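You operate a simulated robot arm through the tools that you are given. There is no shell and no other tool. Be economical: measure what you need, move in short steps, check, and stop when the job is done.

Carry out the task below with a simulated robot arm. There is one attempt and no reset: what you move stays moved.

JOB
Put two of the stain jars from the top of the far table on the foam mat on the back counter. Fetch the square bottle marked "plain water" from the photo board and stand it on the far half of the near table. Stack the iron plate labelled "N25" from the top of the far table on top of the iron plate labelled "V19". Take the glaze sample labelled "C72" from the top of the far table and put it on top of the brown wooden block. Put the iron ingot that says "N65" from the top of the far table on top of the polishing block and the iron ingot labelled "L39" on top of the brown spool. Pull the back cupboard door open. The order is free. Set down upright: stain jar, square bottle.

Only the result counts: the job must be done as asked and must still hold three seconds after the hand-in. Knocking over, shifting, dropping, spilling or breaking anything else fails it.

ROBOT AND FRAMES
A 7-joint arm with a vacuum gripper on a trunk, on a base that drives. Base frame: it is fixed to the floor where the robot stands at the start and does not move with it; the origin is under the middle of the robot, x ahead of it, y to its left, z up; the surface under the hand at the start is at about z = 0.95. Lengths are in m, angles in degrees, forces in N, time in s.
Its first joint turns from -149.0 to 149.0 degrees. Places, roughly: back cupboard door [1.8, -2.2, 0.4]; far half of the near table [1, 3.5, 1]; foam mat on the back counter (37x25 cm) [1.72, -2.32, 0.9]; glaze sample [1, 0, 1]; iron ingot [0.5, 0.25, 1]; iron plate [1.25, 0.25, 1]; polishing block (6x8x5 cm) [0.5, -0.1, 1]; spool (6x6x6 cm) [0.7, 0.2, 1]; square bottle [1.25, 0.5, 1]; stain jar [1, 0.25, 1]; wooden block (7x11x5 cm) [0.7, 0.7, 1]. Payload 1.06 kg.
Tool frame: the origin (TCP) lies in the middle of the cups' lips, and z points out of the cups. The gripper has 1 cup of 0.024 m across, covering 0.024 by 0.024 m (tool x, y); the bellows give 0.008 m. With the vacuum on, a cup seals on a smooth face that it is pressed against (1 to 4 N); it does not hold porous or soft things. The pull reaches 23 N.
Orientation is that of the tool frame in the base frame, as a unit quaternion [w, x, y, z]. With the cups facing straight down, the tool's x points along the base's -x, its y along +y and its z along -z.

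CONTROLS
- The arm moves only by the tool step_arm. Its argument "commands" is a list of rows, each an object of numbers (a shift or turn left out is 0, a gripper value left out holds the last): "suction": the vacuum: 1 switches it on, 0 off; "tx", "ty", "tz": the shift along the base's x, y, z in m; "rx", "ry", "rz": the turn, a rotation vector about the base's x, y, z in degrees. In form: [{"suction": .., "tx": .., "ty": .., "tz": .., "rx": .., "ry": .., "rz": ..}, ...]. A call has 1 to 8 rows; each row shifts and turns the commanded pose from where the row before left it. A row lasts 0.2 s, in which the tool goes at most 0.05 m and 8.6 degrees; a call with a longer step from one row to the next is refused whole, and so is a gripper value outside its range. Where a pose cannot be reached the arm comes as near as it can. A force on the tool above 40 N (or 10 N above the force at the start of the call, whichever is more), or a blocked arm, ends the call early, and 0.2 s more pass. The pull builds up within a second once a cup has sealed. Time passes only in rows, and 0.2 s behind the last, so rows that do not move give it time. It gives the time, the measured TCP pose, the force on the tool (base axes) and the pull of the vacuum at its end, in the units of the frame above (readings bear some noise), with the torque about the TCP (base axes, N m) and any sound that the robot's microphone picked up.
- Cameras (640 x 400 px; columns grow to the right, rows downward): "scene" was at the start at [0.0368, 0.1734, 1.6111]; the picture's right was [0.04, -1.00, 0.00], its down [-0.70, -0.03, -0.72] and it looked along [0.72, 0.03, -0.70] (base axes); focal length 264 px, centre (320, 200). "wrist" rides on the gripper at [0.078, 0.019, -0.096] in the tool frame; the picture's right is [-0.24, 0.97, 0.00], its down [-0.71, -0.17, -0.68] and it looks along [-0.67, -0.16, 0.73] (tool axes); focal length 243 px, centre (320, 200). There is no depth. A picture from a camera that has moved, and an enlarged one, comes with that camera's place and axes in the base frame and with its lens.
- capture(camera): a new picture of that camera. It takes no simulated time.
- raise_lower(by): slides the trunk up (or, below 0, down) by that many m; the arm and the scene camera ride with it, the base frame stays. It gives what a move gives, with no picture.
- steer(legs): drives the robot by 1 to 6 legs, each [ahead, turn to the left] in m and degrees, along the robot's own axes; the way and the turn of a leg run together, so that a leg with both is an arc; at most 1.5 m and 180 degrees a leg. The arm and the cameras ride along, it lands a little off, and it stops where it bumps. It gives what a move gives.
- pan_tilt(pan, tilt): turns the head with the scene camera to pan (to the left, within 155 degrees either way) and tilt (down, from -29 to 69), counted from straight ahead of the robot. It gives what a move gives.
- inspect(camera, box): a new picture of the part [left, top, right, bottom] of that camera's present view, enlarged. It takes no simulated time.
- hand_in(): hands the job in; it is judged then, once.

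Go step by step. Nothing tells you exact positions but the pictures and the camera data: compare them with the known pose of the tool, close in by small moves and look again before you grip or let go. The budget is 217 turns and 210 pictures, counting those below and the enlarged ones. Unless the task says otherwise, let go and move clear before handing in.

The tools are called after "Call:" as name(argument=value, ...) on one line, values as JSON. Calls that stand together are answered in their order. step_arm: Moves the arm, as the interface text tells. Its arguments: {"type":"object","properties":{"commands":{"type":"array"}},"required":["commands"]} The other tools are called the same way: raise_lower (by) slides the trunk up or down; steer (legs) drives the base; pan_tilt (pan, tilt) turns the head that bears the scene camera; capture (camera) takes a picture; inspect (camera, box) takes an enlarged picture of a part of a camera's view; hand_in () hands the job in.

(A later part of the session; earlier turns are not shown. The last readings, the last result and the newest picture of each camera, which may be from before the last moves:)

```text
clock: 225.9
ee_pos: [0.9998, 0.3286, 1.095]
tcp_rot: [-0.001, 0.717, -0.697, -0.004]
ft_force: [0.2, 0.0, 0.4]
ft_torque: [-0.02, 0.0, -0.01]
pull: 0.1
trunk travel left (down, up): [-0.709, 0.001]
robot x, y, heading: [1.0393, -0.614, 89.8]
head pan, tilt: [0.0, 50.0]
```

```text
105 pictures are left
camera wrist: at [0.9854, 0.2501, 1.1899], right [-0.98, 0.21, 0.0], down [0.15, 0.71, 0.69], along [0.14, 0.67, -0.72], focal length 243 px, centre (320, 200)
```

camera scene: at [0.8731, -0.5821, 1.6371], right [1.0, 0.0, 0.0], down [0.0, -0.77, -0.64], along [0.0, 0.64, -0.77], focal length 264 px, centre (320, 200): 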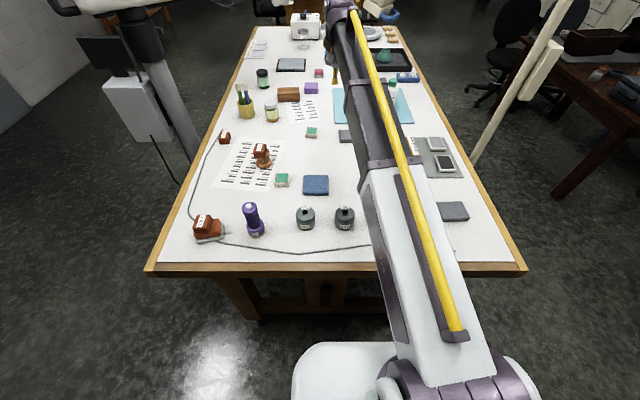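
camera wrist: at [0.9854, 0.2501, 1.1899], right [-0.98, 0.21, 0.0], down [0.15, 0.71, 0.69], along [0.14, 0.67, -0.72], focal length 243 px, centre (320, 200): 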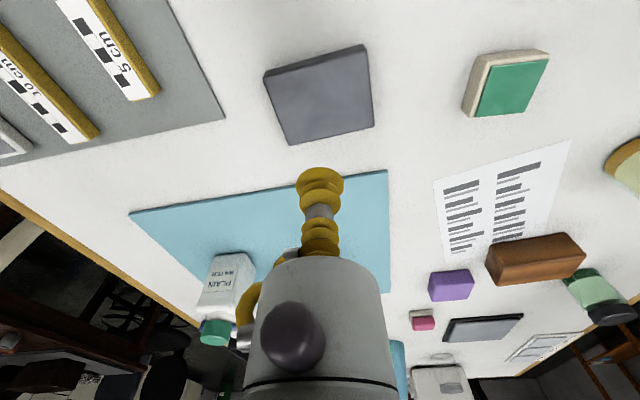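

Call:
step_arm(commands=[{"suction": 1, "tx": -0.003, "tz": -0.05}, {"tz": -0.04}, {"tz": -0.015}, {"tz": -0.006}, {"tz": -0.005}, {"tz": -0.005}])

```text
clock: 227.3
ee_pos: [0.9981, 0.3292, 0.9705]
tcp_rot: [0.0, 0.717, -0.697, -0.003]
ft_force: [0.1, -0.9, -0.9]
ft_torque: [-0.01, -0.1, -0.01]
pull: 23.1
trunk travel left (down, up): [-0.709, 0.001]
robot x, y, heading: [1.0442, -0.6144, 89.7]
head pan, tilt: [0.0, 50.0]
```

N25 held. Lift and move toward V19 at about (1.16, 0.14).

Call:
step_arm(commands=[{"tz": 0.02}, {"tz": 0.04}, {"tz": 0.04}, {"tx": 0.03, "ty": -0.038}, {"tx": 0.03, "ty": -0.038}, {"tx": 0.03, "ty": -0.038}, {"tx": 0.03, "ty": -0.038}, {"tx": 0.02}])

Call:
capture(camera="wrist")

Call:
capture(camera="scene")

```text
clock: 229.1
ee_pos: [1.1378, 0.1795, 1.0747]
tcp_rot: [0.001, 0.717, -0.697, -0.003]
ft_force: [0.4, -0.2, -9.0]
ft_torque: [-0.09, 0.0, 0.0]
pull: 22.9
trunk travel left (down, up): [-0.709, 0.001]
robot x, y, heading: [1.0426, -0.615, 90.0]
head pan, tilt: [0.0, 50.0]
```

```text
104 pictures are left
camera wrist: at [1.1219, 0.0995, 1.1696], right [-0.98, 0.21, 0.0], down [0.15, 0.71, 0.69], along [0.14, 0.67, -0.73], focal length 243 px, centre (320, 200)
```

wrist: 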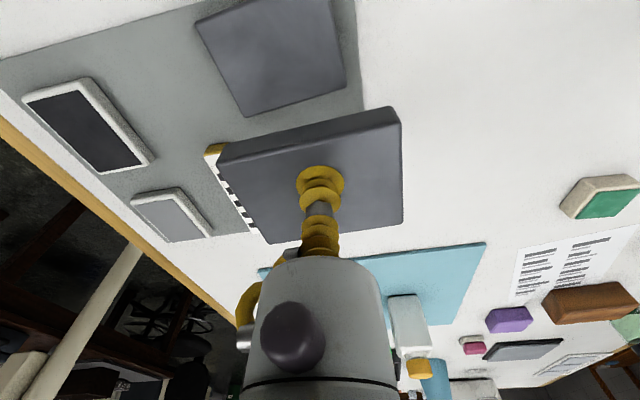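

```text
103 pictures are left
camera scene: at [0.8735, -0.5815, 1.6371], right [1.0, 0.0, 0.0], down [0.0, -0.77, -0.64], along [0.0, 0.64, -0.77], focal length 264 px, centre (320, 200)
```

scene: 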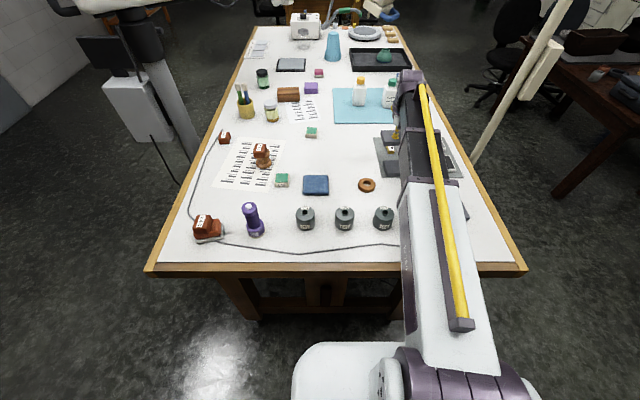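

Plate centre offset is small; target TCP (1.159, 0.130). Move and lower partly.

Call:
step_arm(commands=[{"tx": 0.011, "ty": -0.025}, {"tx": 0.01, "ty": -0.0245}, {"tz": -0.03}, {"tz": -0.025}, {}])

Call:
capture(camera="wrist")

```text
clock: 230.3
ee_pos: [1.1575, 0.1285, 1.0188]
tcp_rot: [-0.002, 0.717, -0.697, -0.004]
ft_force: [-0.5, 0.1, -7.4]
ft_torque: [-0.07, 0.03, 0.01]
pull: 23.4
trunk travel left (down, up): [-0.709, 0.001]
robot x, y, heading: [1.0428, -0.6139, 89.9]
head pan, tilt: [0.0, 50.0]
```

```text
102 pictures are left
camera wrist: at [1.1425, 0.05, 1.1148], right [-0.98, 0.21, 0.0], down [0.15, 0.71, 0.69], along [0.14, 0.67, -0.72], focal length 243 px, centre (320, 200)
```

wrist: 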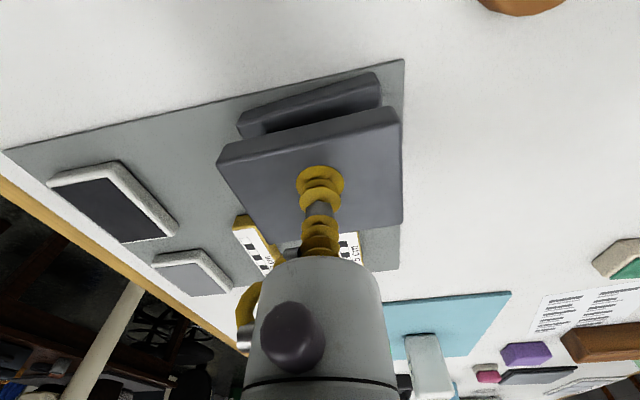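

Edges align within a few millimetres. Lower to contact.

Call:
step_arm(commands=[{"tz": -0.01}, {"tz": -0.004}, {"tz": -0.004}, {"tz": -0.003}, {"tz": -0.003}])

```text
clock: 231.5
ee_pos: [1.1594, 0.1273, 0.9961]
tcp_rot: [-0.002, 0.717, -0.697, -0.004]
ft_force: [1.5, 1.3, 1.3]
ft_torque: [-0.05, -0.03, 0.02]
pull: 22.8
trunk travel left (down, up): [-0.709, 0.001]
robot x, y, heading: [1.0439, -0.6147, 89.9]
head pan, tilt: [0.0, 50.0]
```

Call:
step_arm(commands=[{"tz": -0.002}, {"suction": 0}, {}, {}, {"tz": 0.01}, {"tz": 0.03}, {"tz": 0.05}, {"tz": 0.05}])

Call:
capture(camera="wrist")

```text
clock: 233.3
ee_pos: [1.1572, 0.1266, 1.1327]
tcp_rot: [-0.002, 0.717, -0.697, -0.004]
ft_force: [0.1, -0.2, -0.1]
ft_torque: [-0.04, 0.01, 0.0]
pull: 0.1
trunk travel left (down, up): [-0.709, 0.001]
robot x, y, heading: [1.0429, -0.6135, 90.0]
head pan, tilt: [0.0, 50.0]
```

```text
101 pictures are left
camera wrist: at [1.1427, 0.0487, 1.2288], right [-0.98, 0.21, 0.0], down [0.15, 0.71, 0.69], along [0.14, 0.67, -0.72], focal length 243 px, centre (320, 200)
```

wrist: 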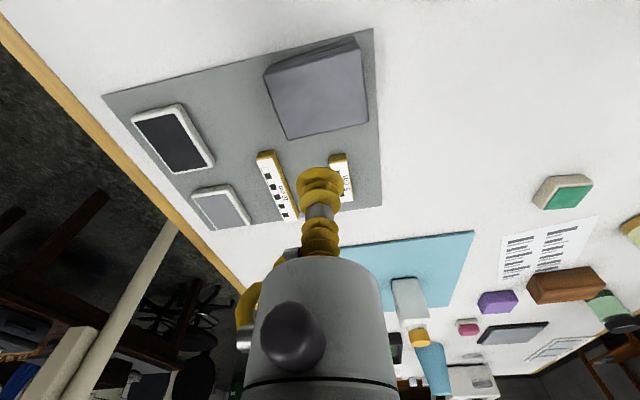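

N25 sits neatly on V19. Before fetching C72, look up-left at how the boom stand overhangs the table.

Call:
pan_tilt(pan=20, tilt=15)

Call:
capture(camera="scene")

```text
clock: 234.3
ee_pos: [1.1583, 0.1276, 1.133]
tcp_rot: [-0.002, 0.717, -0.697, -0.003]
ft_force: [0.2, -0.1, 0.2]
ft_torque: [0.01, 0.0, -0.02]
pull: 0.0
trunk travel left (down, up): [-0.709, 0.001]
robot x, y, heading: [1.0404, -0.6152, 89.8]
head pan, tilt: [20.0, 15.0]
```

```text
100 pictures are left
camera scene: at [0.8413, -0.5716, 1.6908], right [0.94, 0.34, 0.0], down [0.09, -0.24, -0.97], along [-0.33, 0.91, -0.26], focal length 264 px, centre (320, 200)
```

scene: 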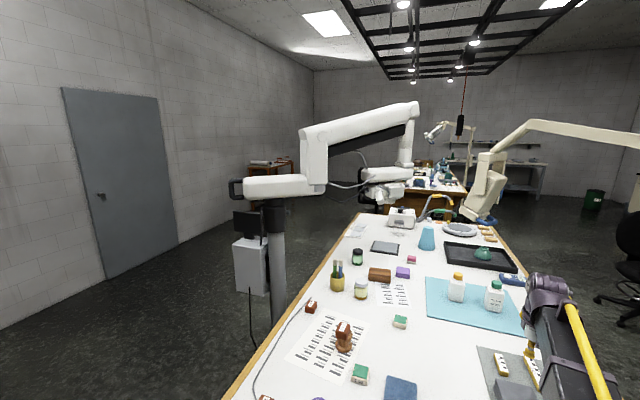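

The boom's overhang is high (z≈1.45) and left; the path to the wooden block from the front is clear. Back up 20 cm and go over C72.

Call:
steer(legs=[[-0.2, 0]])

Call:
step_arm(commands=[{"tx": 0.013, "ty": -0.04}, {"tx": 0.013, "ty": -0.035}, {}])

Call:
capture(camera="wrist")

Call:
pan_tilt(pan=0, tilt=50)

```text
clock: 235.9
ee_pos: [1.1567, -0.0727, 1.133]
tcp_rot: [-0.001, 0.718, -0.696, -0.005]
ft_force: [0.5, 1.0, -0.6]
ft_torque: [0.01, 0.03, 0.01]
pull: 0.0
trunk travel left (down, up): [-0.709, 0.001]
robot x, y, heading: [1.0422, -0.8133, 90.1]
head pan, tilt: [20.0, 15.0]
```

```text
clock: 236.7
ee_pos: [1.1826, -0.1485, 1.133]
tcp_rot: [-0.002, 0.717, -0.697, -0.004]
ft_force: [-0.4, 0.0, -0.6]
ft_torque: [0.01, 0.0, -0.01]
pull: 0.0
trunk travel left (down, up): [-0.709, 0.001]
robot x, y, heading: [1.0429, -0.8196, 90.0]
head pan, tilt: [20.0, 15.0]
```

```text
99 pictures are left
camera wrist: at [1.1683, -0.2269, 1.2286], right [-0.98, 0.21, 0.0], down [0.15, 0.71, 0.69], along [0.14, 0.67, -0.72], focal length 243 px, centre (320, 200)
```

wrist: 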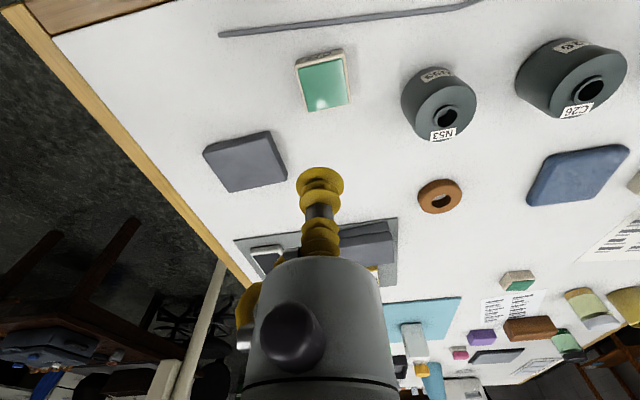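

```text
clock: 237.7
ee_pos: [1.1824, -0.1477, 1.1334]
tcp_rot: [-0.001, 0.718, -0.696, -0.004]
ft_force: [0.7, 0.1, 0.2]
ft_torque: [0.04, 0.0, 0.02]
pull: 0.1
trunk travel left (down, up): [-0.709, 0.001]
robot x, y, heading: [1.0445, -0.8121, 90.1]
head pan, tilt: [0.0, 50.0]
```

Call:
step_arm(commands=[{"tz": -0.045, "ty": 0.003}, {"tz": -0.045}, {"tz": -0.02}, {}])

Call:
capture(camera="wrist")

```text
clock: 238.7
ee_pos: [1.1842, -0.1441, 1.0222]
tcp_rot: [-0.001, 0.717, -0.697, -0.004]
ft_force: [-0.5, -0.5, 0.5]
ft_torque: [0.03, 0.04, -0.02]
pull: 0.0
trunk travel left (down, up): [-0.709, 0.001]
robot x, y, heading: [1.0451, -0.8114, 90.1]
head pan, tilt: [0.0, 50.0]
```

```text
98 pictures are left
camera wrist: at [1.1692, -0.2228, 1.1181], right [-0.98, 0.21, 0.0], down [0.15, 0.71, 0.69], along [0.14, 0.68, -0.72], focal length 243 px, centre (320, 200)
```

wrist: 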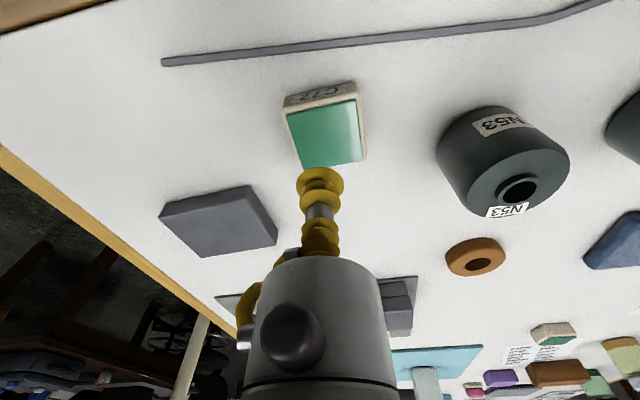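

Call:
step_arm(commands=[{"suction": 1, "tx": -0.004, "ty": -0.002, "tz": -0.025}, {"tz": -0.012}, {"tz": -0.006}, {"tz": -0.005}, {"tz": -0.005}, {}])

```text
clock: 240.1
ee_pos: [1.1789, -0.1467, 0.9701]
tcp_rot: [-0.001, 0.717, -0.697, -0.004]
ft_force: [1.0, 2.2, 16.5]
ft_torque: [-0.1, -0.01, 0.01]
pull: 22.6
trunk travel left (down, up): [-0.709, 0.001]
robot x, y, heading: [1.0425, -0.8105, 90.1]
head pan, tilt: [0.0, 50.0]
```

C72 held. Lift and drive around to the front of the table (approaching with the arm swung clear of the boom stand).

Call:
step_arm(commands=[{"tz": 0.02}, {"tz": 0.045}, {"tz": 0.05}, {"tz": 0.05}, {"tz": 0.05}, {"tz": 0.045}])

Call:
steer(legs=[[0, 82], [1.5, 0], [0, 98]])

```text
clock: 241.5
ee_pos: [1.178, -0.1486, 1.2304]
tcp_rot: [0.0, 0.718, -0.696, -0.004]
ft_force: [0.4, -0.3, -0.8]
ft_torque: [0.0, 0.0, 0.0]
pull: 23.0
trunk travel left (down, up): [-0.709, 0.001]
robot x, y, heading: [1.0442, -0.8167, 89.7]
head pan, tilt: [0.0, 50.0]
```

```text
clock: 256.7
ee_pos: [-0.5933, -1.2685, 1.2306]
tcp_rot: [0.003, 0.698, 0.716, -0.001]
ft_force: [-0.7, 0.6, -1.2]
ft_torque: [0.02, -0.04, -0.01]
pull: 23.2
trunk travel left (down, up): [-0.709, 0.001]
robot x, y, heading: [-0.4555, -0.6015, -90.4]
head pan, tilt: [0.0, 50.0]
```

Call:
steer(legs=[[-0.6, 0], [0, 90.4], [0.35, 0]])

Call:
pan_tilt(pan=30, tilt=50)

Call:
capture(camera="scene")

```text
clock: 265.8
ee_pos: [0.5644, -0.1398, 1.2297]
tcp_rot: [0.002, -0.017, 1.0, 0.002]
ft_force: [-0.5, 0.2, -0.9]
ft_torque: [-0.03, 0.03, -0.01]
pull: 22.9
trunk travel left (down, up): [-0.709, 0.001]
robot x, y, heading: [-0.103, -0.0104, 0.4]
head pan, tilt: [0.0, 50.0]
```

```text
clock: 266.7
ee_pos: [0.5642, -0.1382, 1.2312]
tcp_rot: [0.004, -0.017, 1.0, 0.002]
ft_force: [0.0, 0.2, -1.7]
ft_torque: [-0.02, 0.01, 0.0]
pull: 22.7
trunk travel left (down, up): [-0.709, 0.001]
robot x, y, heading: [-0.1022, -0.0084, 0.5]
head pan, tilt: [30.0, 50.0]
```

```text
97 pictures are left
camera scene: at [-0.0823, 0.2001, 1.6371], right [0.5, -0.86, 0.0], down [-0.66, -0.39, -0.64], along [0.56, 0.32, -0.77], focal length 264 px, centre (320, 200)
```

scene: 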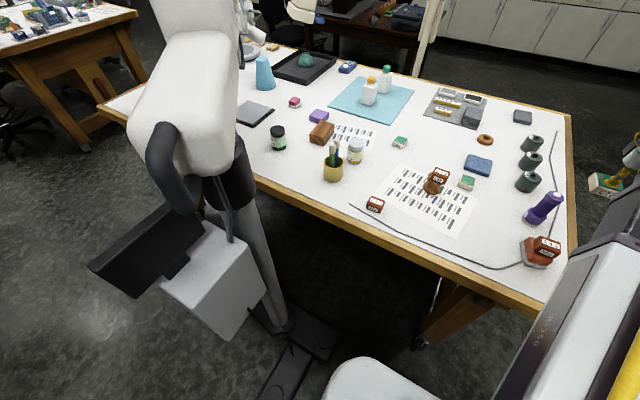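

Wooden block at about (0.685, 0.637). Drive 13 cm ahead, then sweep the hand across at height.

Call:
steer(legs=[[0.13, 0]])

Call:
step_arm(commands=[{"ty": 0.05}, {"ty": 0.05}, {"ty": 0.05}, {"ty": 0.05}, {"ty": 0.05}, {"ty": 0.05}, {"ty": 0.05}, {"ty": 0.05}])

Call:
step_arm(commands=[{"ty": 0.05}, {"ty": 0.05}, {"ty": 0.05}, {"ty": 0.04}, {"ty": 0.03}, {}])

Call:
capture(camera="wrist")

Call:
capture(camera="scene")

```text
clock: 268.0
ee_pos: [0.6941, -0.1387, 1.2307]
tcp_rot: [0.002, -0.018, 1.0, 0.002]
ft_force: [-0.1, 0.2, -1.4]
ft_torque: [-0.01, 0.04, 0.02]
pull: 23.1
trunk travel left (down, up): [-0.709, 0.001]
robot x, y, heading: [0.0259, -0.0057, 0.3]
head pan, tilt: [30.0, 50.0]
```

```text
clock: 269.8
ee_pos: [0.6942, 0.2627, 1.2306]
tcp_rot: [0.003, -0.018, 1.0, 0.001]
ft_force: [0.1, 1.2, -0.7]
ft_torque: [0.02, -0.02, -0.02]
pull: 22.9
trunk travel left (down, up): [-0.709, 0.001]
robot x, y, heading: [0.0281, -0.0082, 0.3]
head pan, tilt: [30.0, 50.0]
```

```text
clock: 271.2
ee_pos: [0.6922, 0.4823, 1.2293]
tcp_rot: [0.004, -0.018, 1.0, 0.002]
ft_force: [-0.2, 0.1, -1.1]
ft_torque: [0.0, 0.01, 0.03]
pull: 22.8
trunk travel left (down, up): [-0.709, 0.001]
robot x, y, heading: [0.0245, -0.0091, 0.3]
head pan, tilt: [30.0, 50.0]
```

```text
96 pictures are left
camera wrist: at [0.6143, 0.4992, 1.3255], right [0.2, 0.98, 0.0], down [0.71, -0.15, 0.69], along [0.68, -0.14, -0.72], focal length 243 px, centre (320, 200)
```

wrist: 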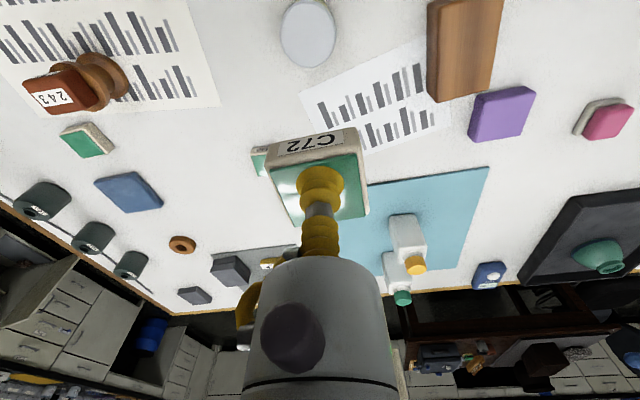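

```text
95 pictures are left
camera scene: at [0.0468, 0.201, 1.6371], right [0.5, -0.86, 0.0], down [-0.66, -0.39, -0.64], along [0.56, 0.32, -0.77], focal length 264 px, centre (320, 200)
```

scene: 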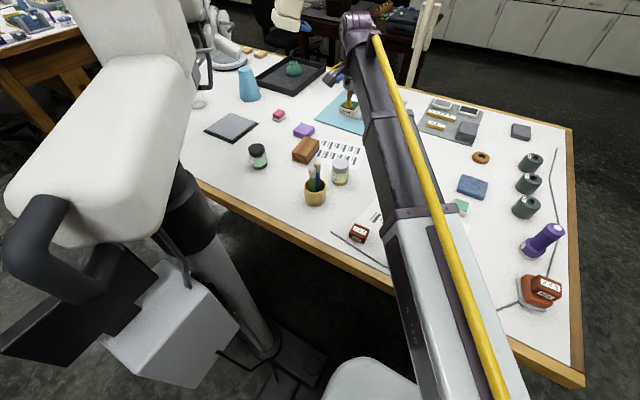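

Call:
step_arm(commands=[{"ty": 0.045, "tx": 0.005}, {"ty": 0.045, "tx": 0.005}, {"ty": 0.04, "tx": 0.005}, {"ty": 0.033}, {"tz": -0.045}, {"tz": -0.045}, {}])

Call:
capture(camera="wrist")

Call:
capture(camera="scene")

```text
clock: 272.8
ee_pos: [0.7082, 0.6453, 1.1404]
tcp_rot: [0.004, -0.017, 1.0, 0.002]
ft_force: [0.9, 0.6, 0.0]
ft_torque: [-0.03, -0.02, 0.02]
pull: 23.1
trunk travel left (down, up): [-0.709, 0.001]
robot x, y, heading: [0.0271, -0.0078, 0.4]
head pan, tilt: [30.0, 50.0]
```

```text
94 pictures are left
camera wrist: at [0.6302, 0.6619, 1.2355], right [0.2, 0.98, 0.0], down [0.71, -0.15, 0.69], along [0.68, -0.14, -0.72], focal length 243 px, centre (320, 200)
```

wrist: 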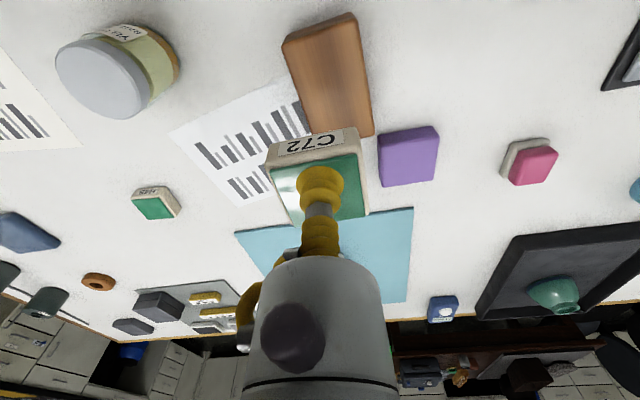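

```text
93 pictures are left
camera scene: at [0.0468, 0.2011, 1.6371], right [0.5, -0.86, 0.0], down [-0.66, -0.39, -0.64], along [0.56, 0.32, -0.77], focal length 264 px, centre (320, 200)
```

scene: 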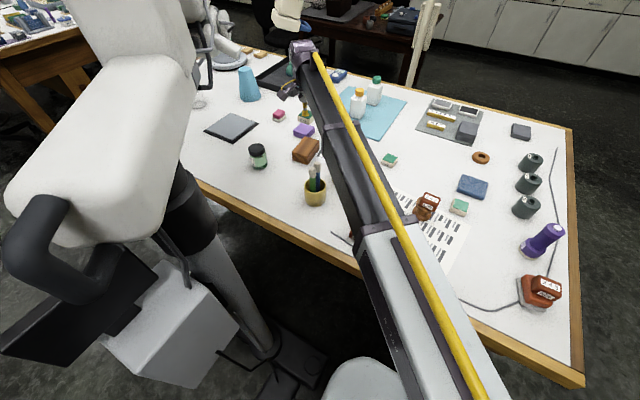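

Aim at (0.712, 0.654). Lower stepwise, watching clearance over the pen cup.

Call:
step_arm(commands=[{"tx": 0.004, "ty": 0.008}, {"tz": -0.035}, {"tz": -0.035}, {}])

Call:
inspect(camera="scene", box=[240, 60, 400, 220])

Call:
capture(camera="wrist")

```text
clock: 273.8
ee_pos: [0.7112, 0.6517, 1.0701]
tcp_rot: [0.004, -0.018, 1.0, 0.002]
ft_force: [0.8, 0.3, -1.1]
ft_torque: [0.01, 0.05, 0.02]
pull: 22.6
trunk travel left (down, up): [-0.709, 0.001]
robot x, y, heading: [0.0249, -0.0079, 0.6]
head pan, tilt: [30.0, 50.0]
```

```text
2.50 times, centred on (320, 140) of scene
camera zoom: at [0.0468, 0.201, 1.6371], right [0.5, -0.86, 0.0], down [-0.66, -0.39, -0.64], along [0.56, 0.32, -0.77], focal length 659 px, centre (320, 350)
```

zoom: 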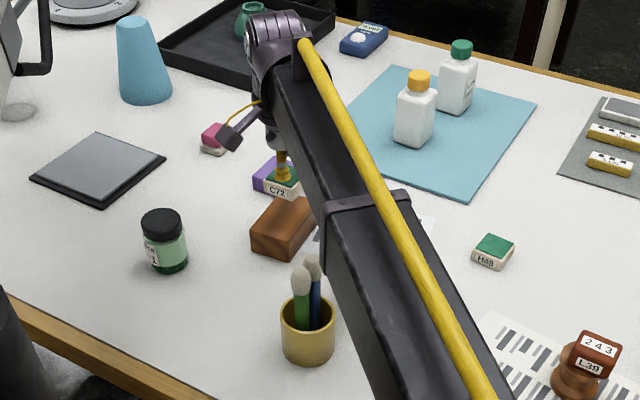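

```text
91 pictures are left
camera wrist: at [0.6337, 0.669, 1.1664], right [0.2, 0.98, 0.0], down [0.71, -0.15, 0.69], along [0.68, -0.14, -0.72], focal length 243 px, centre (320, 200)
```

wrist: 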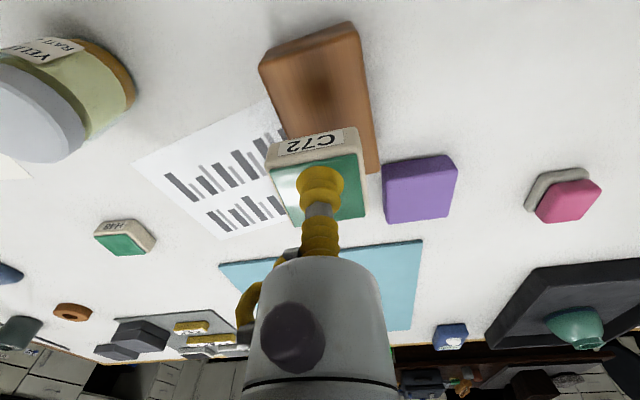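

Aligned. Lower to contact.

Call:
step_arm(commands=[{"tz": -0.025}, {"tz": -0.012}, {"tz": -0.006}, {"tz": -0.004}, {"tz": -0.004}])

```text
clock: 275.0
ee_pos: [0.712, 0.6518, 1.02]
tcp_rot: [0.004, -0.018, 1.0, 0.002]
ft_force: [1.5, 1.4, 3.4]
ft_torque: [0.0, 0.05, 0.04]
pull: 22.6
trunk travel left (down, up): [-0.709, 0.001]
robot x, y, heading: [0.0254, -0.0069, -0.1]
head pan, tilt: [30.0, 50.0]
```

Contact. Release and rise.

Call:
step_arm(commands=[{"tz": -0.001, "suction": 0}, {}, {}, {"tz": 0.01}, {"tz": 0.03}, {"tz": 0.05}, {"tz": 0.05}, {"tz": 0.05}])

Call:
capture(camera="wrist")

Call:
inspect(camera="scene", box=[240, 60, 400, 220])

```text
clock: 276.8
ee_pos: [0.7102, 0.6534, 1.2076]
tcp_rot: [0.003, -0.017, 1.0, 0.001]
ft_force: [0.0, 0.6, 0.4]
ft_torque: [-0.01, -0.02, 0.02]
pull: 0.1
trunk travel left (down, up): [-0.709, 0.001]
robot x, y, heading: [0.0266, -0.0083, 0.3]
head pan, tilt: [30.0, 50.0]
```

```text
90 pictures are left
camera wrist: at [0.6332, 0.67, 1.3035], right [0.2, 0.98, 0.0], down [0.71, -0.15, 0.69], along [0.68, -0.14, -0.73], focal length 243 px, centre (320, 200)
```

wrist: 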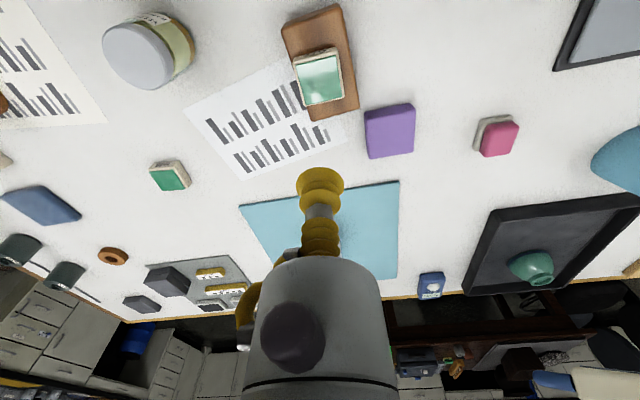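

```text
2.50 times, centred on (320, 140) of scene
camera zoom: at [0.0466, 0.2009, 1.6371], right [0.5, -0.86, 0.0], down [-0.66, -0.39, -0.64], along [0.56, 0.32, -0.77], focal length 659 px, centre (320, 350)
```

zoom: 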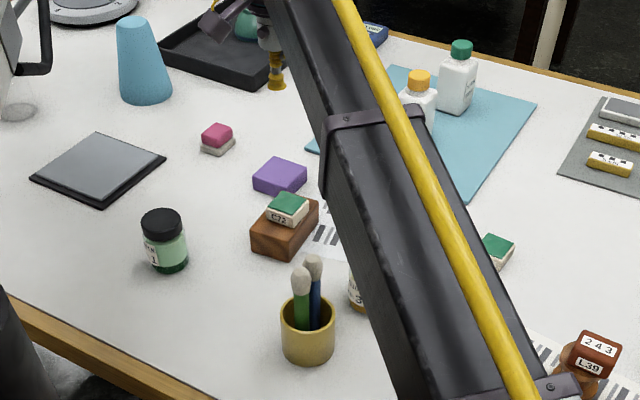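

C72 is on the wooden block. Only the water bottle remains (cap at about (1.215, 0.578, 1.07)). Retract the arm to the front, then drive around to the far-right corner.

Call:
step_arm(commands=[{"ty": -0.05, "tz": 0.02}, {"ty": -0.05}, {"ty": -0.05}, {"ty": -0.05}, {"ty": -0.05}, {"ty": -0.05}, {"ty": -0.05}, {"ty": -0.05}])

Call:
step_arm(commands=[{"ty": -0.05}, {"ty": -0.05}, {"ty": -0.05}, {"ty": -0.05}, {"ty": -0.05}, {"ty": -0.05}])

Call:
steer(legs=[[-0.53, 0], [0, -45], [1.12, 0], [0, 45], [1.5, 0]])

Call:
pan_tilt(pan=50, tilt=40)

Call:
capture(camera="scene")

```text
refused: row 1 steps farther than a row can; nothing moved
```

```text
clock: 278.2
ee_pos: [0.7111, 0.351, 1.2105]
tcp_rot: [0.003, -0.017, 1.0, 0.001]
ft_force: [0.3, -1.1, 0.1]
ft_torque: [0.02, 0.03, -0.02]
pull: 0.0
trunk travel left (down, up): [-0.709, 0.001]
robot x, y, heading: [0.0278, -0.009, 0.5]
head pan, tilt: [30.0, 50.0]
```

```text
clock: 297.7
ee_pos: [2.4744, -0.4376, 1.2107]
tcp_rot: [0.003, -0.017, 1.0, 0.002]
ft_force: [0.7, -0.1, -0.1]
ft_torque: [0.02, -0.01, 0.01]
pull: 0.0
trunk travel left (down, up): [-0.709, 0.001]
robot x, y, heading: [1.7893, -0.8002, 0.4]
head pan, tilt: [30.0, 50.0]
```

```text
clock: 298.6
ee_pos: [2.4743, -0.4389, 1.2102]
tcp_rot: [0.003, -0.018, 1.0, 0.002]
ft_force: [-0.5, -1.2, -0.1]
ft_torque: [-0.02, 0.01, 0.01]
pull: 0.0
trunk travel left (down, up): [-0.709, 0.001]
robot x, y, heading: [1.7899, -0.7966, 0.2]
head pan, tilt: [50.0, 40.0]
```

```text
88 pictures are left
camera scene: at [1.7976, -0.5637, 1.6512], right [0.77, -0.64, 0.0], down [-0.41, -0.49, -0.77], along [0.49, 0.59, -0.64], focal length 264 px, centre (320, 200)
```

scene: 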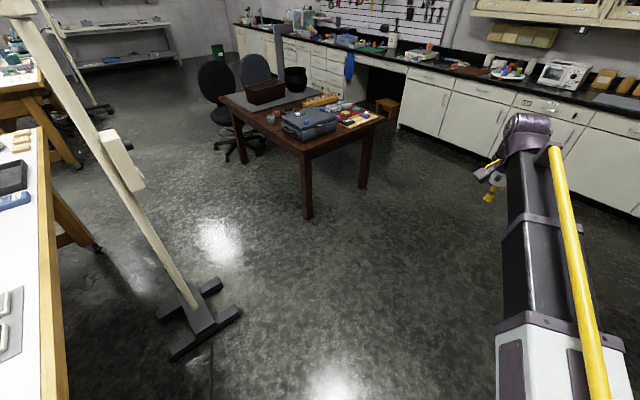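

I went around fine; the lamp stand is at (1.72, 0.54) with feet from y≈0.40. Turn left and drive to y≈−0.12.

Call:
steer(legs=[[0, 90], [0.66, 0]])

Call:
capture(camera="scene")

Call:
capture(camera="wrist")

```text
clock: 306.0
ee_pos: [1.4277, 0.5492, 1.2097]
tcp_rot: [-0.001, 0.718, -0.696, -0.005]
ft_force: [0.9, 0.0, 0.4]
ft_torque: [0.01, 0.0, 0.03]
pull: 0.0
trunk travel left (down, up): [-0.709, 0.001]
robot x, y, heading: [1.7866, -0.1374, 90.4]
head pan, tilt: [50.0, 40.0]
```

```text
87 pictures are left
camera scene: at [1.5511, -0.1278, 1.6513], right [0.64, 0.77, 0.0], down [0.49, -0.41, -0.77], along [-0.59, 0.49, -0.64], focal length 264 px, centre (320, 200)
```

scene: 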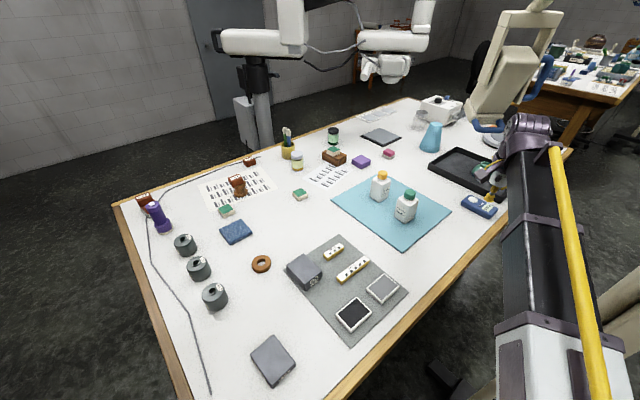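

```text
86 pictures are left
camera wrist: at [1.4135, 0.4708, 1.3053], right [-0.98, 0.2, 0.0], down [0.15, 0.71, 0.69], along [0.14, 0.68, -0.72], focal length 243 px, centre (320, 200)
```

wrist: 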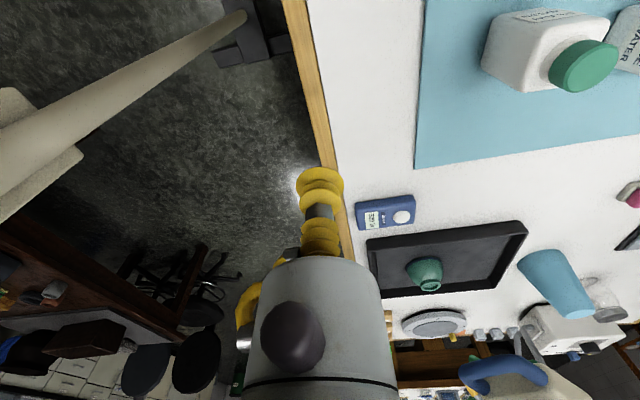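

Move over the green cap at about (1.195, 0.578).

Call:
step_arm(commands=[{"tx": -0.045}, {"tx": -0.045, "ty": 0.01}, {"tx": -0.045, "ty": 0.01}, {"tx": -0.045, "ty": 0.008}, {"tx": -0.045}, {}])

Call:
capture(camera="wrist")

```text
clock: 307.4
ee_pos: [1.203, 0.5776, 1.2102]
tcp_rot: [0.0, 0.718, -0.696, -0.003]
ft_force: [-0.3, 0.2, 0.5]
ft_torque: [0.01, -0.02, -0.04]
pull: 0.0
trunk travel left (down, up): [-0.709, 0.001]
robot x, y, heading: [1.7855, -0.1363, 90.4]
head pan, tilt: [50.0, 40.0]
```

```text
85 pictures are left
camera wrist: at [1.1881, 0.4987, 1.3048], right [-0.98, 0.2, 0.0], down [0.15, 0.71, 0.69], along [0.14, 0.68, -0.72], focal length 243 px, centre (320, 200)
```

wrist: 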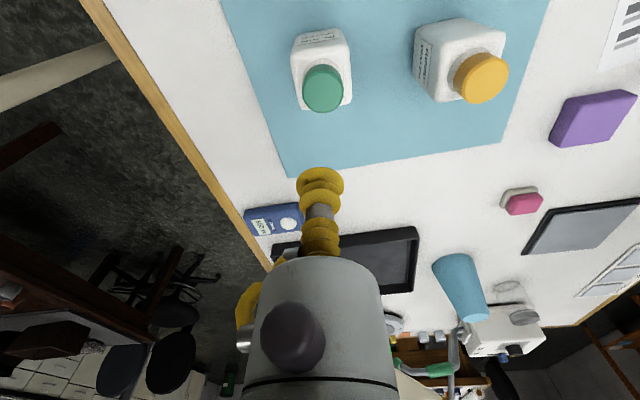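

Call:
step_arm(commands=[{"tx": -0.003, "tz": -0.04}, {"tz": -0.04}, {"tz": -0.025}, {}])

Call:
capture(camera="wrist")

Call:
inspect(camera="wrist", box=[260, 60, 380, 210])

```text
clock: 308.4
ee_pos: [1.2, 0.5779, 1.105]
tcp_rot: [-0.001, 0.719, -0.695, -0.004]
ft_force: [0.8, -0.4, 0.1]
ft_torque: [0.02, -0.02, -0.02]
pull: 0.0
trunk travel left (down, up): [-0.709, 0.001]
robot x, y, heading: [1.7853, -0.1411, 90.3]
head pan, tilt: [50.0, 40.0]
```

```text
84 pictures are left
camera wrist: at [1.1853, 0.4989, 1.2006], right [-0.98, 0.2, 0.0], down [0.15, 0.71, 0.69], along [0.14, 0.68, -0.72], focal length 243 px, centre (320, 200)
```

wrist: 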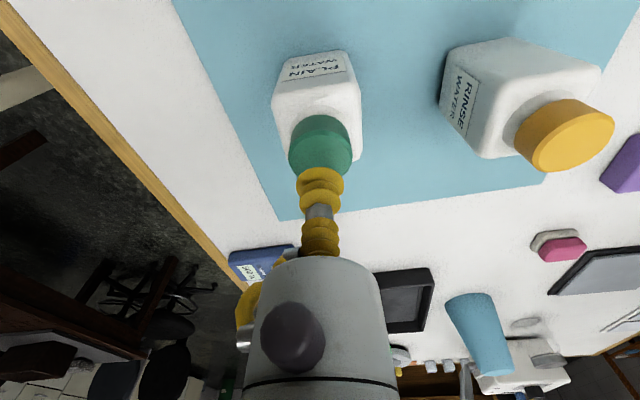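

```text
2.67 times, centred on (320, 135) of wrist
camera zoom: at [1.1853, 0.4989, 1.2006], right [-0.98, 0.2, 0.0], down [0.15, 0.71, 0.69], along [0.14, 0.68, -0.72], focal length 647 px, centre (320, 373)
```

zoom: 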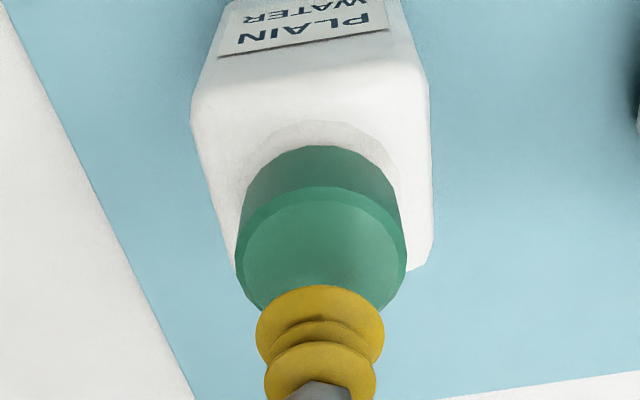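

Cap well centred, about 3 cm below. Descend and seal.

Call:
step_arm(commands=[{"suction": 1, "tz": -0.015}, {"tz": -0.008}, {"tz": -0.005}, {"tz": -0.004}, {"tz": -0.003}, {}])

```text
clock: 309.9
ee_pos: [1.2008, 0.5778, 1.0733]
tcp_rot: [-0.001, 0.718, -0.696, -0.006]
ft_force: [-1.1, 1.3, 15.2]
ft_torque: [-0.14, -0.09, 0.02]
pull: 23.1
trunk travel left (down, up): [-0.709, 0.001]
robot x, y, heading: [1.7863, -0.1402, 90.1]
head pan, tilt: [50.0, 40.0]
stopped in row 6: the force on the tool passed its limit at 41 N (the readings are from after the stop); the commanded pose is now the measured one
```

Bottle held. Lift, back off, and bring the arm to straight ahead.

Call:
step_arm(commands=[{"tz": 0.02}, {"tz": 0.04}, {"tz": 0.045}, {"tz": 0.045}, {"tz": 0.04}])

Call:
capture(camera="wrist")

Call:
steer(legs=[[-0.7, 0]])

Call:
step_arm(commands=[{"tx": 0.045}, {"tx": 0.045}, {"tx": 0.045}, {"tx": 0.045}, {"tx": 0.045}, {"tx": 0.045}, {"tx": 0.045}, {"tx": 0.045}])

```text
clock: 311.1
ee_pos: [1.1997, 0.5788, 1.2625]
tcp_rot: [-0.001, 0.719, -0.695, -0.005]
ft_force: [-0.4, 0.6, -3.5]
ft_torque: [0.0, -0.02, -0.03]
pull: 23.0
trunk travel left (down, up): [-0.709, 0.001]
robot x, y, heading: [1.7875, -0.1325, 90.4]
head pan, tilt: [50.0, 40.0]
```

```text
82 pictures are left
camera wrist: at [1.1846, 0.4998, 1.3575], right [-0.98, 0.2, 0.01], down [0.15, 0.71, 0.69], along [0.14, 0.68, -0.72], focal length 243 px, centre (320, 200)
```

wrist: 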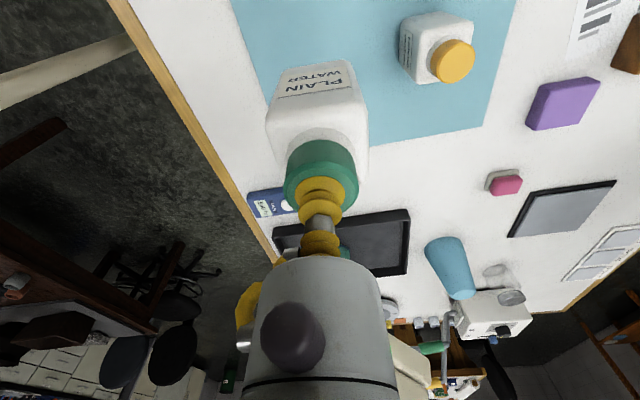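

```text
clock: 314.9
ee_pos: [1.202, -0.1178, 1.2617]
tcp_rot: [0.0, 0.717, -0.697, -0.005]
ft_force: [-0.5, 0.7, -2.8]
ft_torque: [0.05, 0.01, -0.02]
pull: 23.0
trunk travel left (down, up): [-0.709, 0.001]
robot x, y, heading: [1.7861, -0.8363, 90.1]
head pan, tilt: [50.0, 40.0]
```

```text
clock: 316.7
ee_pos: [1.5646, -0.1194, 1.2611]
tcp_rot: [-0.001, 0.718, -0.696, -0.004]
ft_force: [0.5, -0.1, -2.3]
ft_torque: [-0.02, 0.03, 0.01]
pull: 23.2
trunk travel left (down, up): [-0.709, 0.001]
robot x, y, heading: [1.7882, -0.8318, 90.2]
head pan, tilt: [50.0, 40.0]
```

Call:
step_arm(commands=[{"tx": 0.045}, {"tx": 0.045}, {"tx": 0.045}, {"tx": 0.045}, {"tx": 0.03}])

Call:
steer(legs=[[0, -90], [0.57, 0], [0, 90], [1.0, 0]])

Call:
pan_tilt(pan=10, tilt=28)

Call:
capture(camera="scene")

```text
clock: 317.9
ee_pos: [1.7737, -0.1189, 1.2621]
tcp_rot: [0.0, 0.718, -0.696, -0.005]
ft_force: [1.0, 0.8, -3.7]
ft_torque: [0.03, -0.02, 0.01]
pull: 23.2
trunk travel left (down, up): [-0.709, 0.001]
robot x, y, heading: [1.7871, -0.8324, 89.7]
head pan, tilt: [50.0, 40.0]
```

```text
clock: 333.5
ee_pos: [2.3289, 0.8853, 1.2607]
tcp_rot: [-0.001, 0.72, -0.694, -0.005]
ft_force: [0.3, 0.5, -3.2]
ft_torque: [-0.02, 0.03, -0.02]
pull: 22.8
trunk travel left (down, up): [-0.709, 0.001]
robot x, y, heading: [2.3501, 0.1669, 90.4]
head pan, tilt: [50.0, 40.0]
```

```text
clock: 334.6
ee_pos: [2.3294, 0.8863, 1.2626]
tcp_rot: [-0.001, 0.72, -0.694, -0.005]
ft_force: [0.3, -0.4, -2.2]
ft_torque: [-0.02, 0.01, 0.01]
pull: 22.9
trunk travel left (down, up): [-0.709, 0.001]
robot x, y, heading: [2.3519, 0.1686, 90.5]
head pan, tilt: [10.0, 28.0]
```

```text
81 pictures are left
camera scene: at [2.1628, 0.2127, 1.6698], right [0.98, 0.18, 0.0], down [0.09, -0.46, -0.88], along [-0.16, 0.87, -0.47], focal length 264 px, centre (320, 200)
```

scene: 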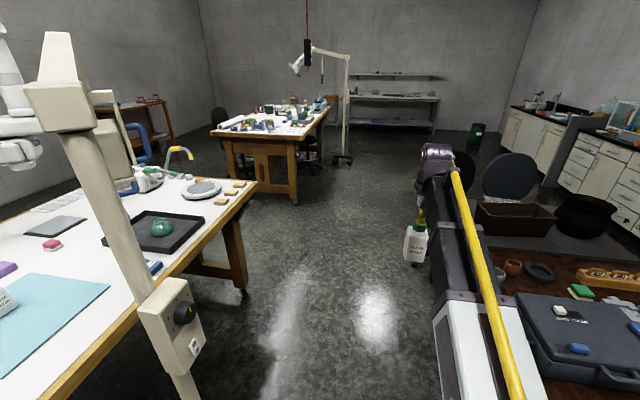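

The way is clear between lamp and desk. Drive forward toward the near table and look at it more closely.

Call:
steer(legs=[[1.4, 0], [0, 6], [0.8, 0]])

Call:
pan_tilt(pan=35, tilt=30)

Call:
capture(camera="scene")

```text
clock: 346.1
ee_pos: [2.1187, 3.0767, 1.2628]
tcp_rot: [0.0, 0.763, -0.647, -0.005]
ft_force: [-0.3, 0.4, -3.6]
ft_torque: [0.01, -0.02, 0.01]
pull: 23.1
trunk travel left (down, up): [-0.709, 0.001]
robot x, y, heading: [2.2263, 2.3693, 97.8]
head pan, tilt: [10.0, 28.0]
```

```text
clock: 346.9
ee_pos: [2.1183, 3.0755, 1.2622]
tcp_rot: [-0.002, 0.762, -0.647, -0.005]
ft_force: [0.2, 0.1, -1.9]
ft_torque: [0.01, -0.02, -0.02]
pull: 23.2
trunk travel left (down, up): [-0.709, 0.001]
robot x, y, heading: [2.2287, 2.3681, 97.5]
head pan, tilt: [35.0, 30.0]
```

```text
80 pictures are left
camera scene: at [2.0046, 2.3683, 1.6666], right [0.74, 0.68, 0.0], down [0.34, -0.37, -0.87], along [-0.59, 0.64, -0.5], focal length 264 px, centre (320, 200)
```

scene: 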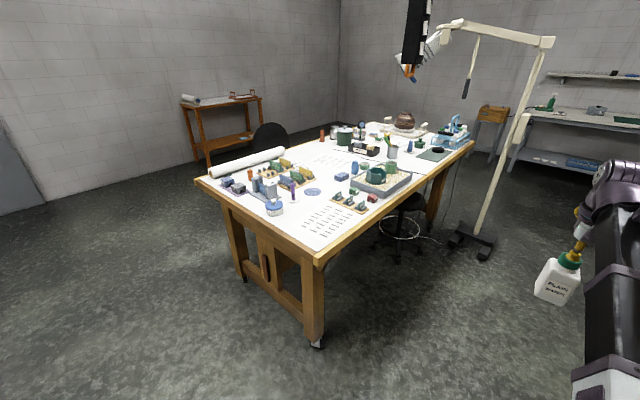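

The near table spans x 0.41–1.48, y 2.93–4.88; the given place (1, 3.5) matches its half with y<3.9. Zoom in to find a free spot.

Call:
inspect(camera="scene", box=[190, 110, 480, 280])

Call:
inspect(camera="scene", box=[260, 160, 420, 260])

```text
2.21 times, centred on (335, 195) of scene
camera zoom: at [2.0046, 2.3683, 1.6666], right [0.74, 0.68, 0.0], down [0.34, -0.37, -0.87], along [-0.59, 0.64, -0.5], focal length 582 px, centre (287, 211)
```

zoom: 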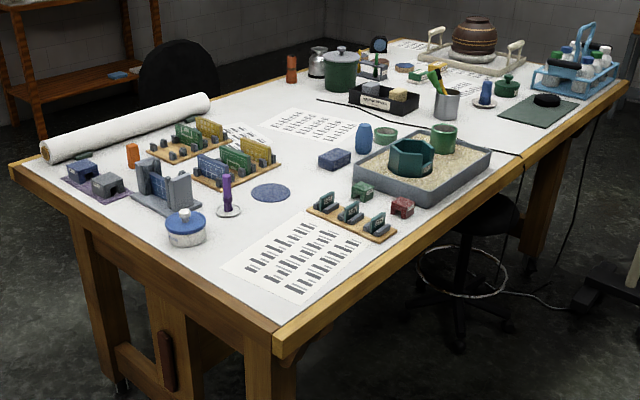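

```text
4.00 times, centred on (340, 210) of scene
camera zoom: at [2.0046, 2.3683, 1.6666], right [0.74, 0.68, 0.0], down [0.34, -0.37, -0.87], along [-0.59, 0.64, -0.5], focal length 1054 px, centre (240, 160)
```

zoom: 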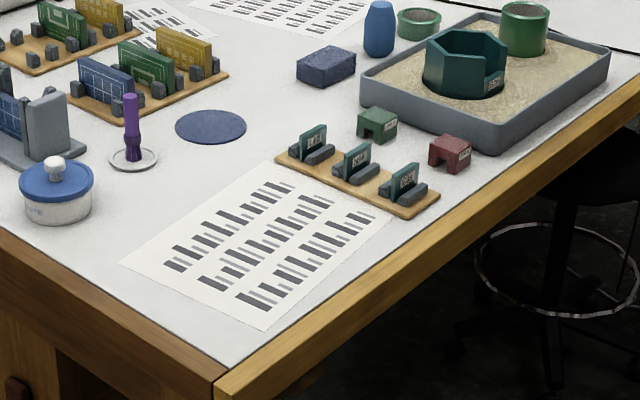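

Free bare spot at about (1.16, 3.17). Drive beside it and turn to face the table.

Call:
steer(legs=[[0, 9.5], [0.82, 0], [0, 73]])

Call:
pan_tilt(pan=0, tilt=45)

Call:
capture(camera="scene")

Call:
capture(camera="wrist")

```text
clock: 355.1
ee_pos: [1.2669, 3.1333, 1.2613]
tcp_rot: [0.003, 1.0, 0.018, -0.005]
ft_force: [-0.7, -1.2, -3.8]
ft_torque: [0.0, -0.03, 0.02]
pull: 23.3
trunk travel left (down, up): [-0.709, 0.001]
robot x, y, heading: [1.9827, 3.1508, -179.6]
head pan, tilt: [35.0, 30.0]
```

```text
clock: 356.1
ee_pos: [1.2673, 3.1335, 1.262]
tcp_rot: [0.003, 1.0, 0.019, -0.004]
ft_force: [0.0, -0.4, -1.7]
ft_torque: [0.0, -0.01, -0.01]
pull: 23.5
trunk travel left (down, up): [-0.709, 0.001]
robot x, y, heading: [1.985, 3.1541, -179.5]
head pan, tilt: [0.0, 45.0]
```

```text
77 pictures are left
camera scene: at [1.9489, 2.9824, 1.6441], right [-0.01, 1.0, 0.0], down [0.71, 0.01, -0.71], along [-0.71, -0.01, -0.71], focal length 264 px, centre (320, 200)
```

scene: 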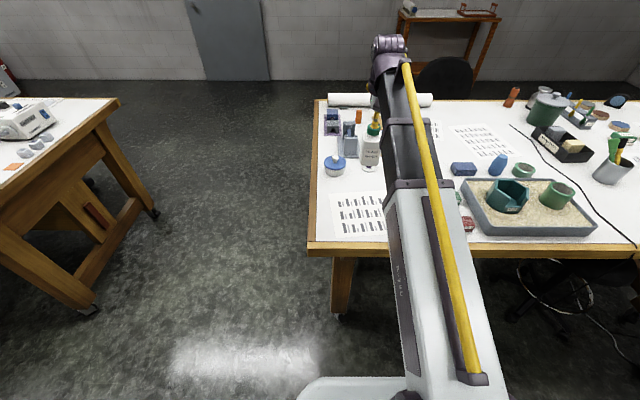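

```text
76 pictures are left
camera wrist: at [1.3491, 3.1184, 1.3574], right [-0.2, -0.98, 0.01], down [-0.71, 0.15, 0.69], along [-0.68, 0.13, -0.72], focal length 243 px, centre (320, 200)
```

wrist: 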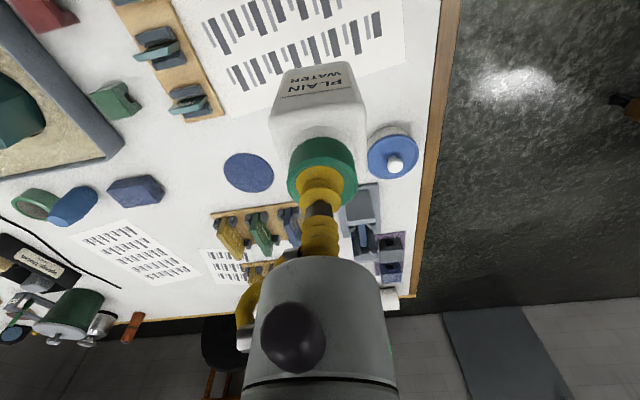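

Move to (1.148, 3.165) at height and check the marker's location.

Call:
step_arm(commands=[{"tx": -0.04, "ty": 0.01}, {"tx": -0.04, "ty": 0.01}, {"tx": -0.039, "ty": 0.011}, {"tz": -0.05}, {}])

Call:
capture(camera="wrist")

Call:
inspect(camera="scene", box=[310, 90, 450, 250])

```text
clock: 357.4
ee_pos: [1.1488, 3.1649, 1.2119]
tcp_rot: [0.003, 1.0, 0.017, -0.004]
ft_force: [0.1, 0.3, -2.7]
ft_torque: [0.0, -0.02, -0.02]
pull: 22.5
trunk travel left (down, up): [-0.709, 0.001]
robot x, y, heading: [1.9803, 3.1523, -179.8]
head pan, tilt: [0.0, 45.0]
```

```text
75 pictures are left
camera wrist: at [1.2302, 3.1498, 1.3072], right [-0.2, -0.98, 0.01], down [-0.71, 0.15, 0.69], along [-0.68, 0.13, -0.72], focal length 243 px, centre (320, 200)
```

wrist: 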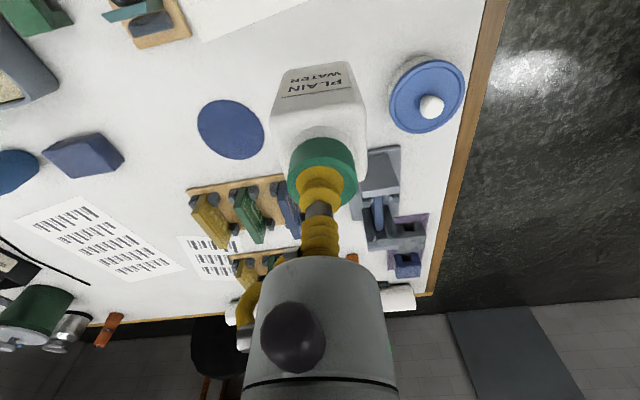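

```text
2.50 times, centred on (380, 170) of scene
camera zoom: at [1.9488, 2.9824, 1.644], right [-0.01, 1.0, 0.0], down [0.71, 0.01, -0.71], along [-0.71, -0.01, -0.71], focal length 659 px, centre (170, 275)
```

zoom: 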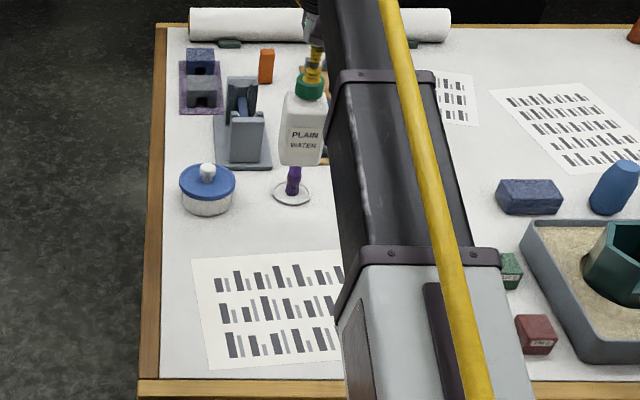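

Shift slightly away from the marker's dish to (1.162, 3.143), then lower.

Call:
step_arm(commands=[{"tx": 0.013, "ty": -0.022}, {"tz": -0.045}, {"tz": -0.045}, {"tz": -0.025}, {}])

Call:
capture(camera="wrist")

Call:
inspect(camera="scene", box=[310, 90, 450, 250])

```text
clock: 358.6
ee_pos: [1.1615, 3.1425, 1.0968]
tcp_rot: [0.003, 1.0, 0.018, -0.005]
ft_force: [-0.2, -0.1, -2.2]
ft_torque: [-0.03, -0.02, 0.0]
pull: 22.7
trunk travel left (down, up): [-0.709, 0.001]
robot x, y, heading: [1.9845, 3.1538, -179.5]
head pan, tilt: [0.0, 45.0]
```

```text
73 pictures are left
camera wrist: at [1.2429, 3.1276, 1.1926], right [-0.2, -0.98, 0.01], down [-0.71, 0.15, 0.69], along [-0.68, 0.13, -0.72], focal length 243 px, centre (320, 200)
```

wrist: 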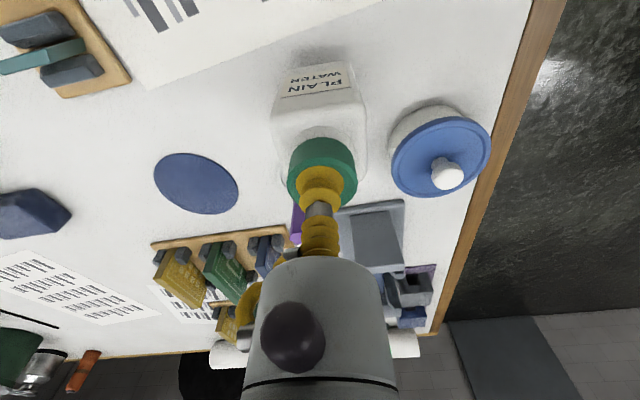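

```text
2.50 times, centred on (380, 170) of scene
camera zoom: at [1.9488, 2.9825, 1.644], right [-0.01, 1.0, 0.0], down [0.71, 0.01, -0.71], along [-0.71, -0.01, -0.71], focal length 659 px, centre (170, 275)
```

zoom: 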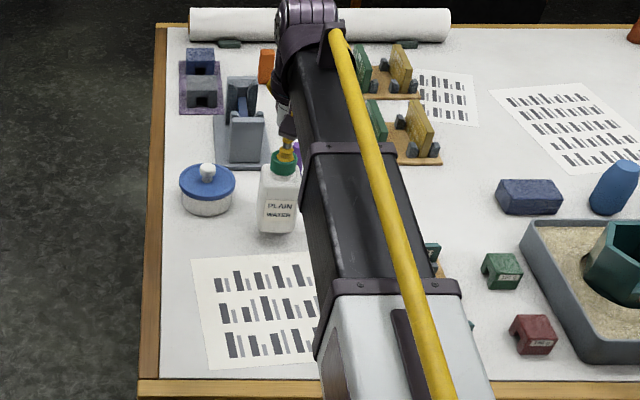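

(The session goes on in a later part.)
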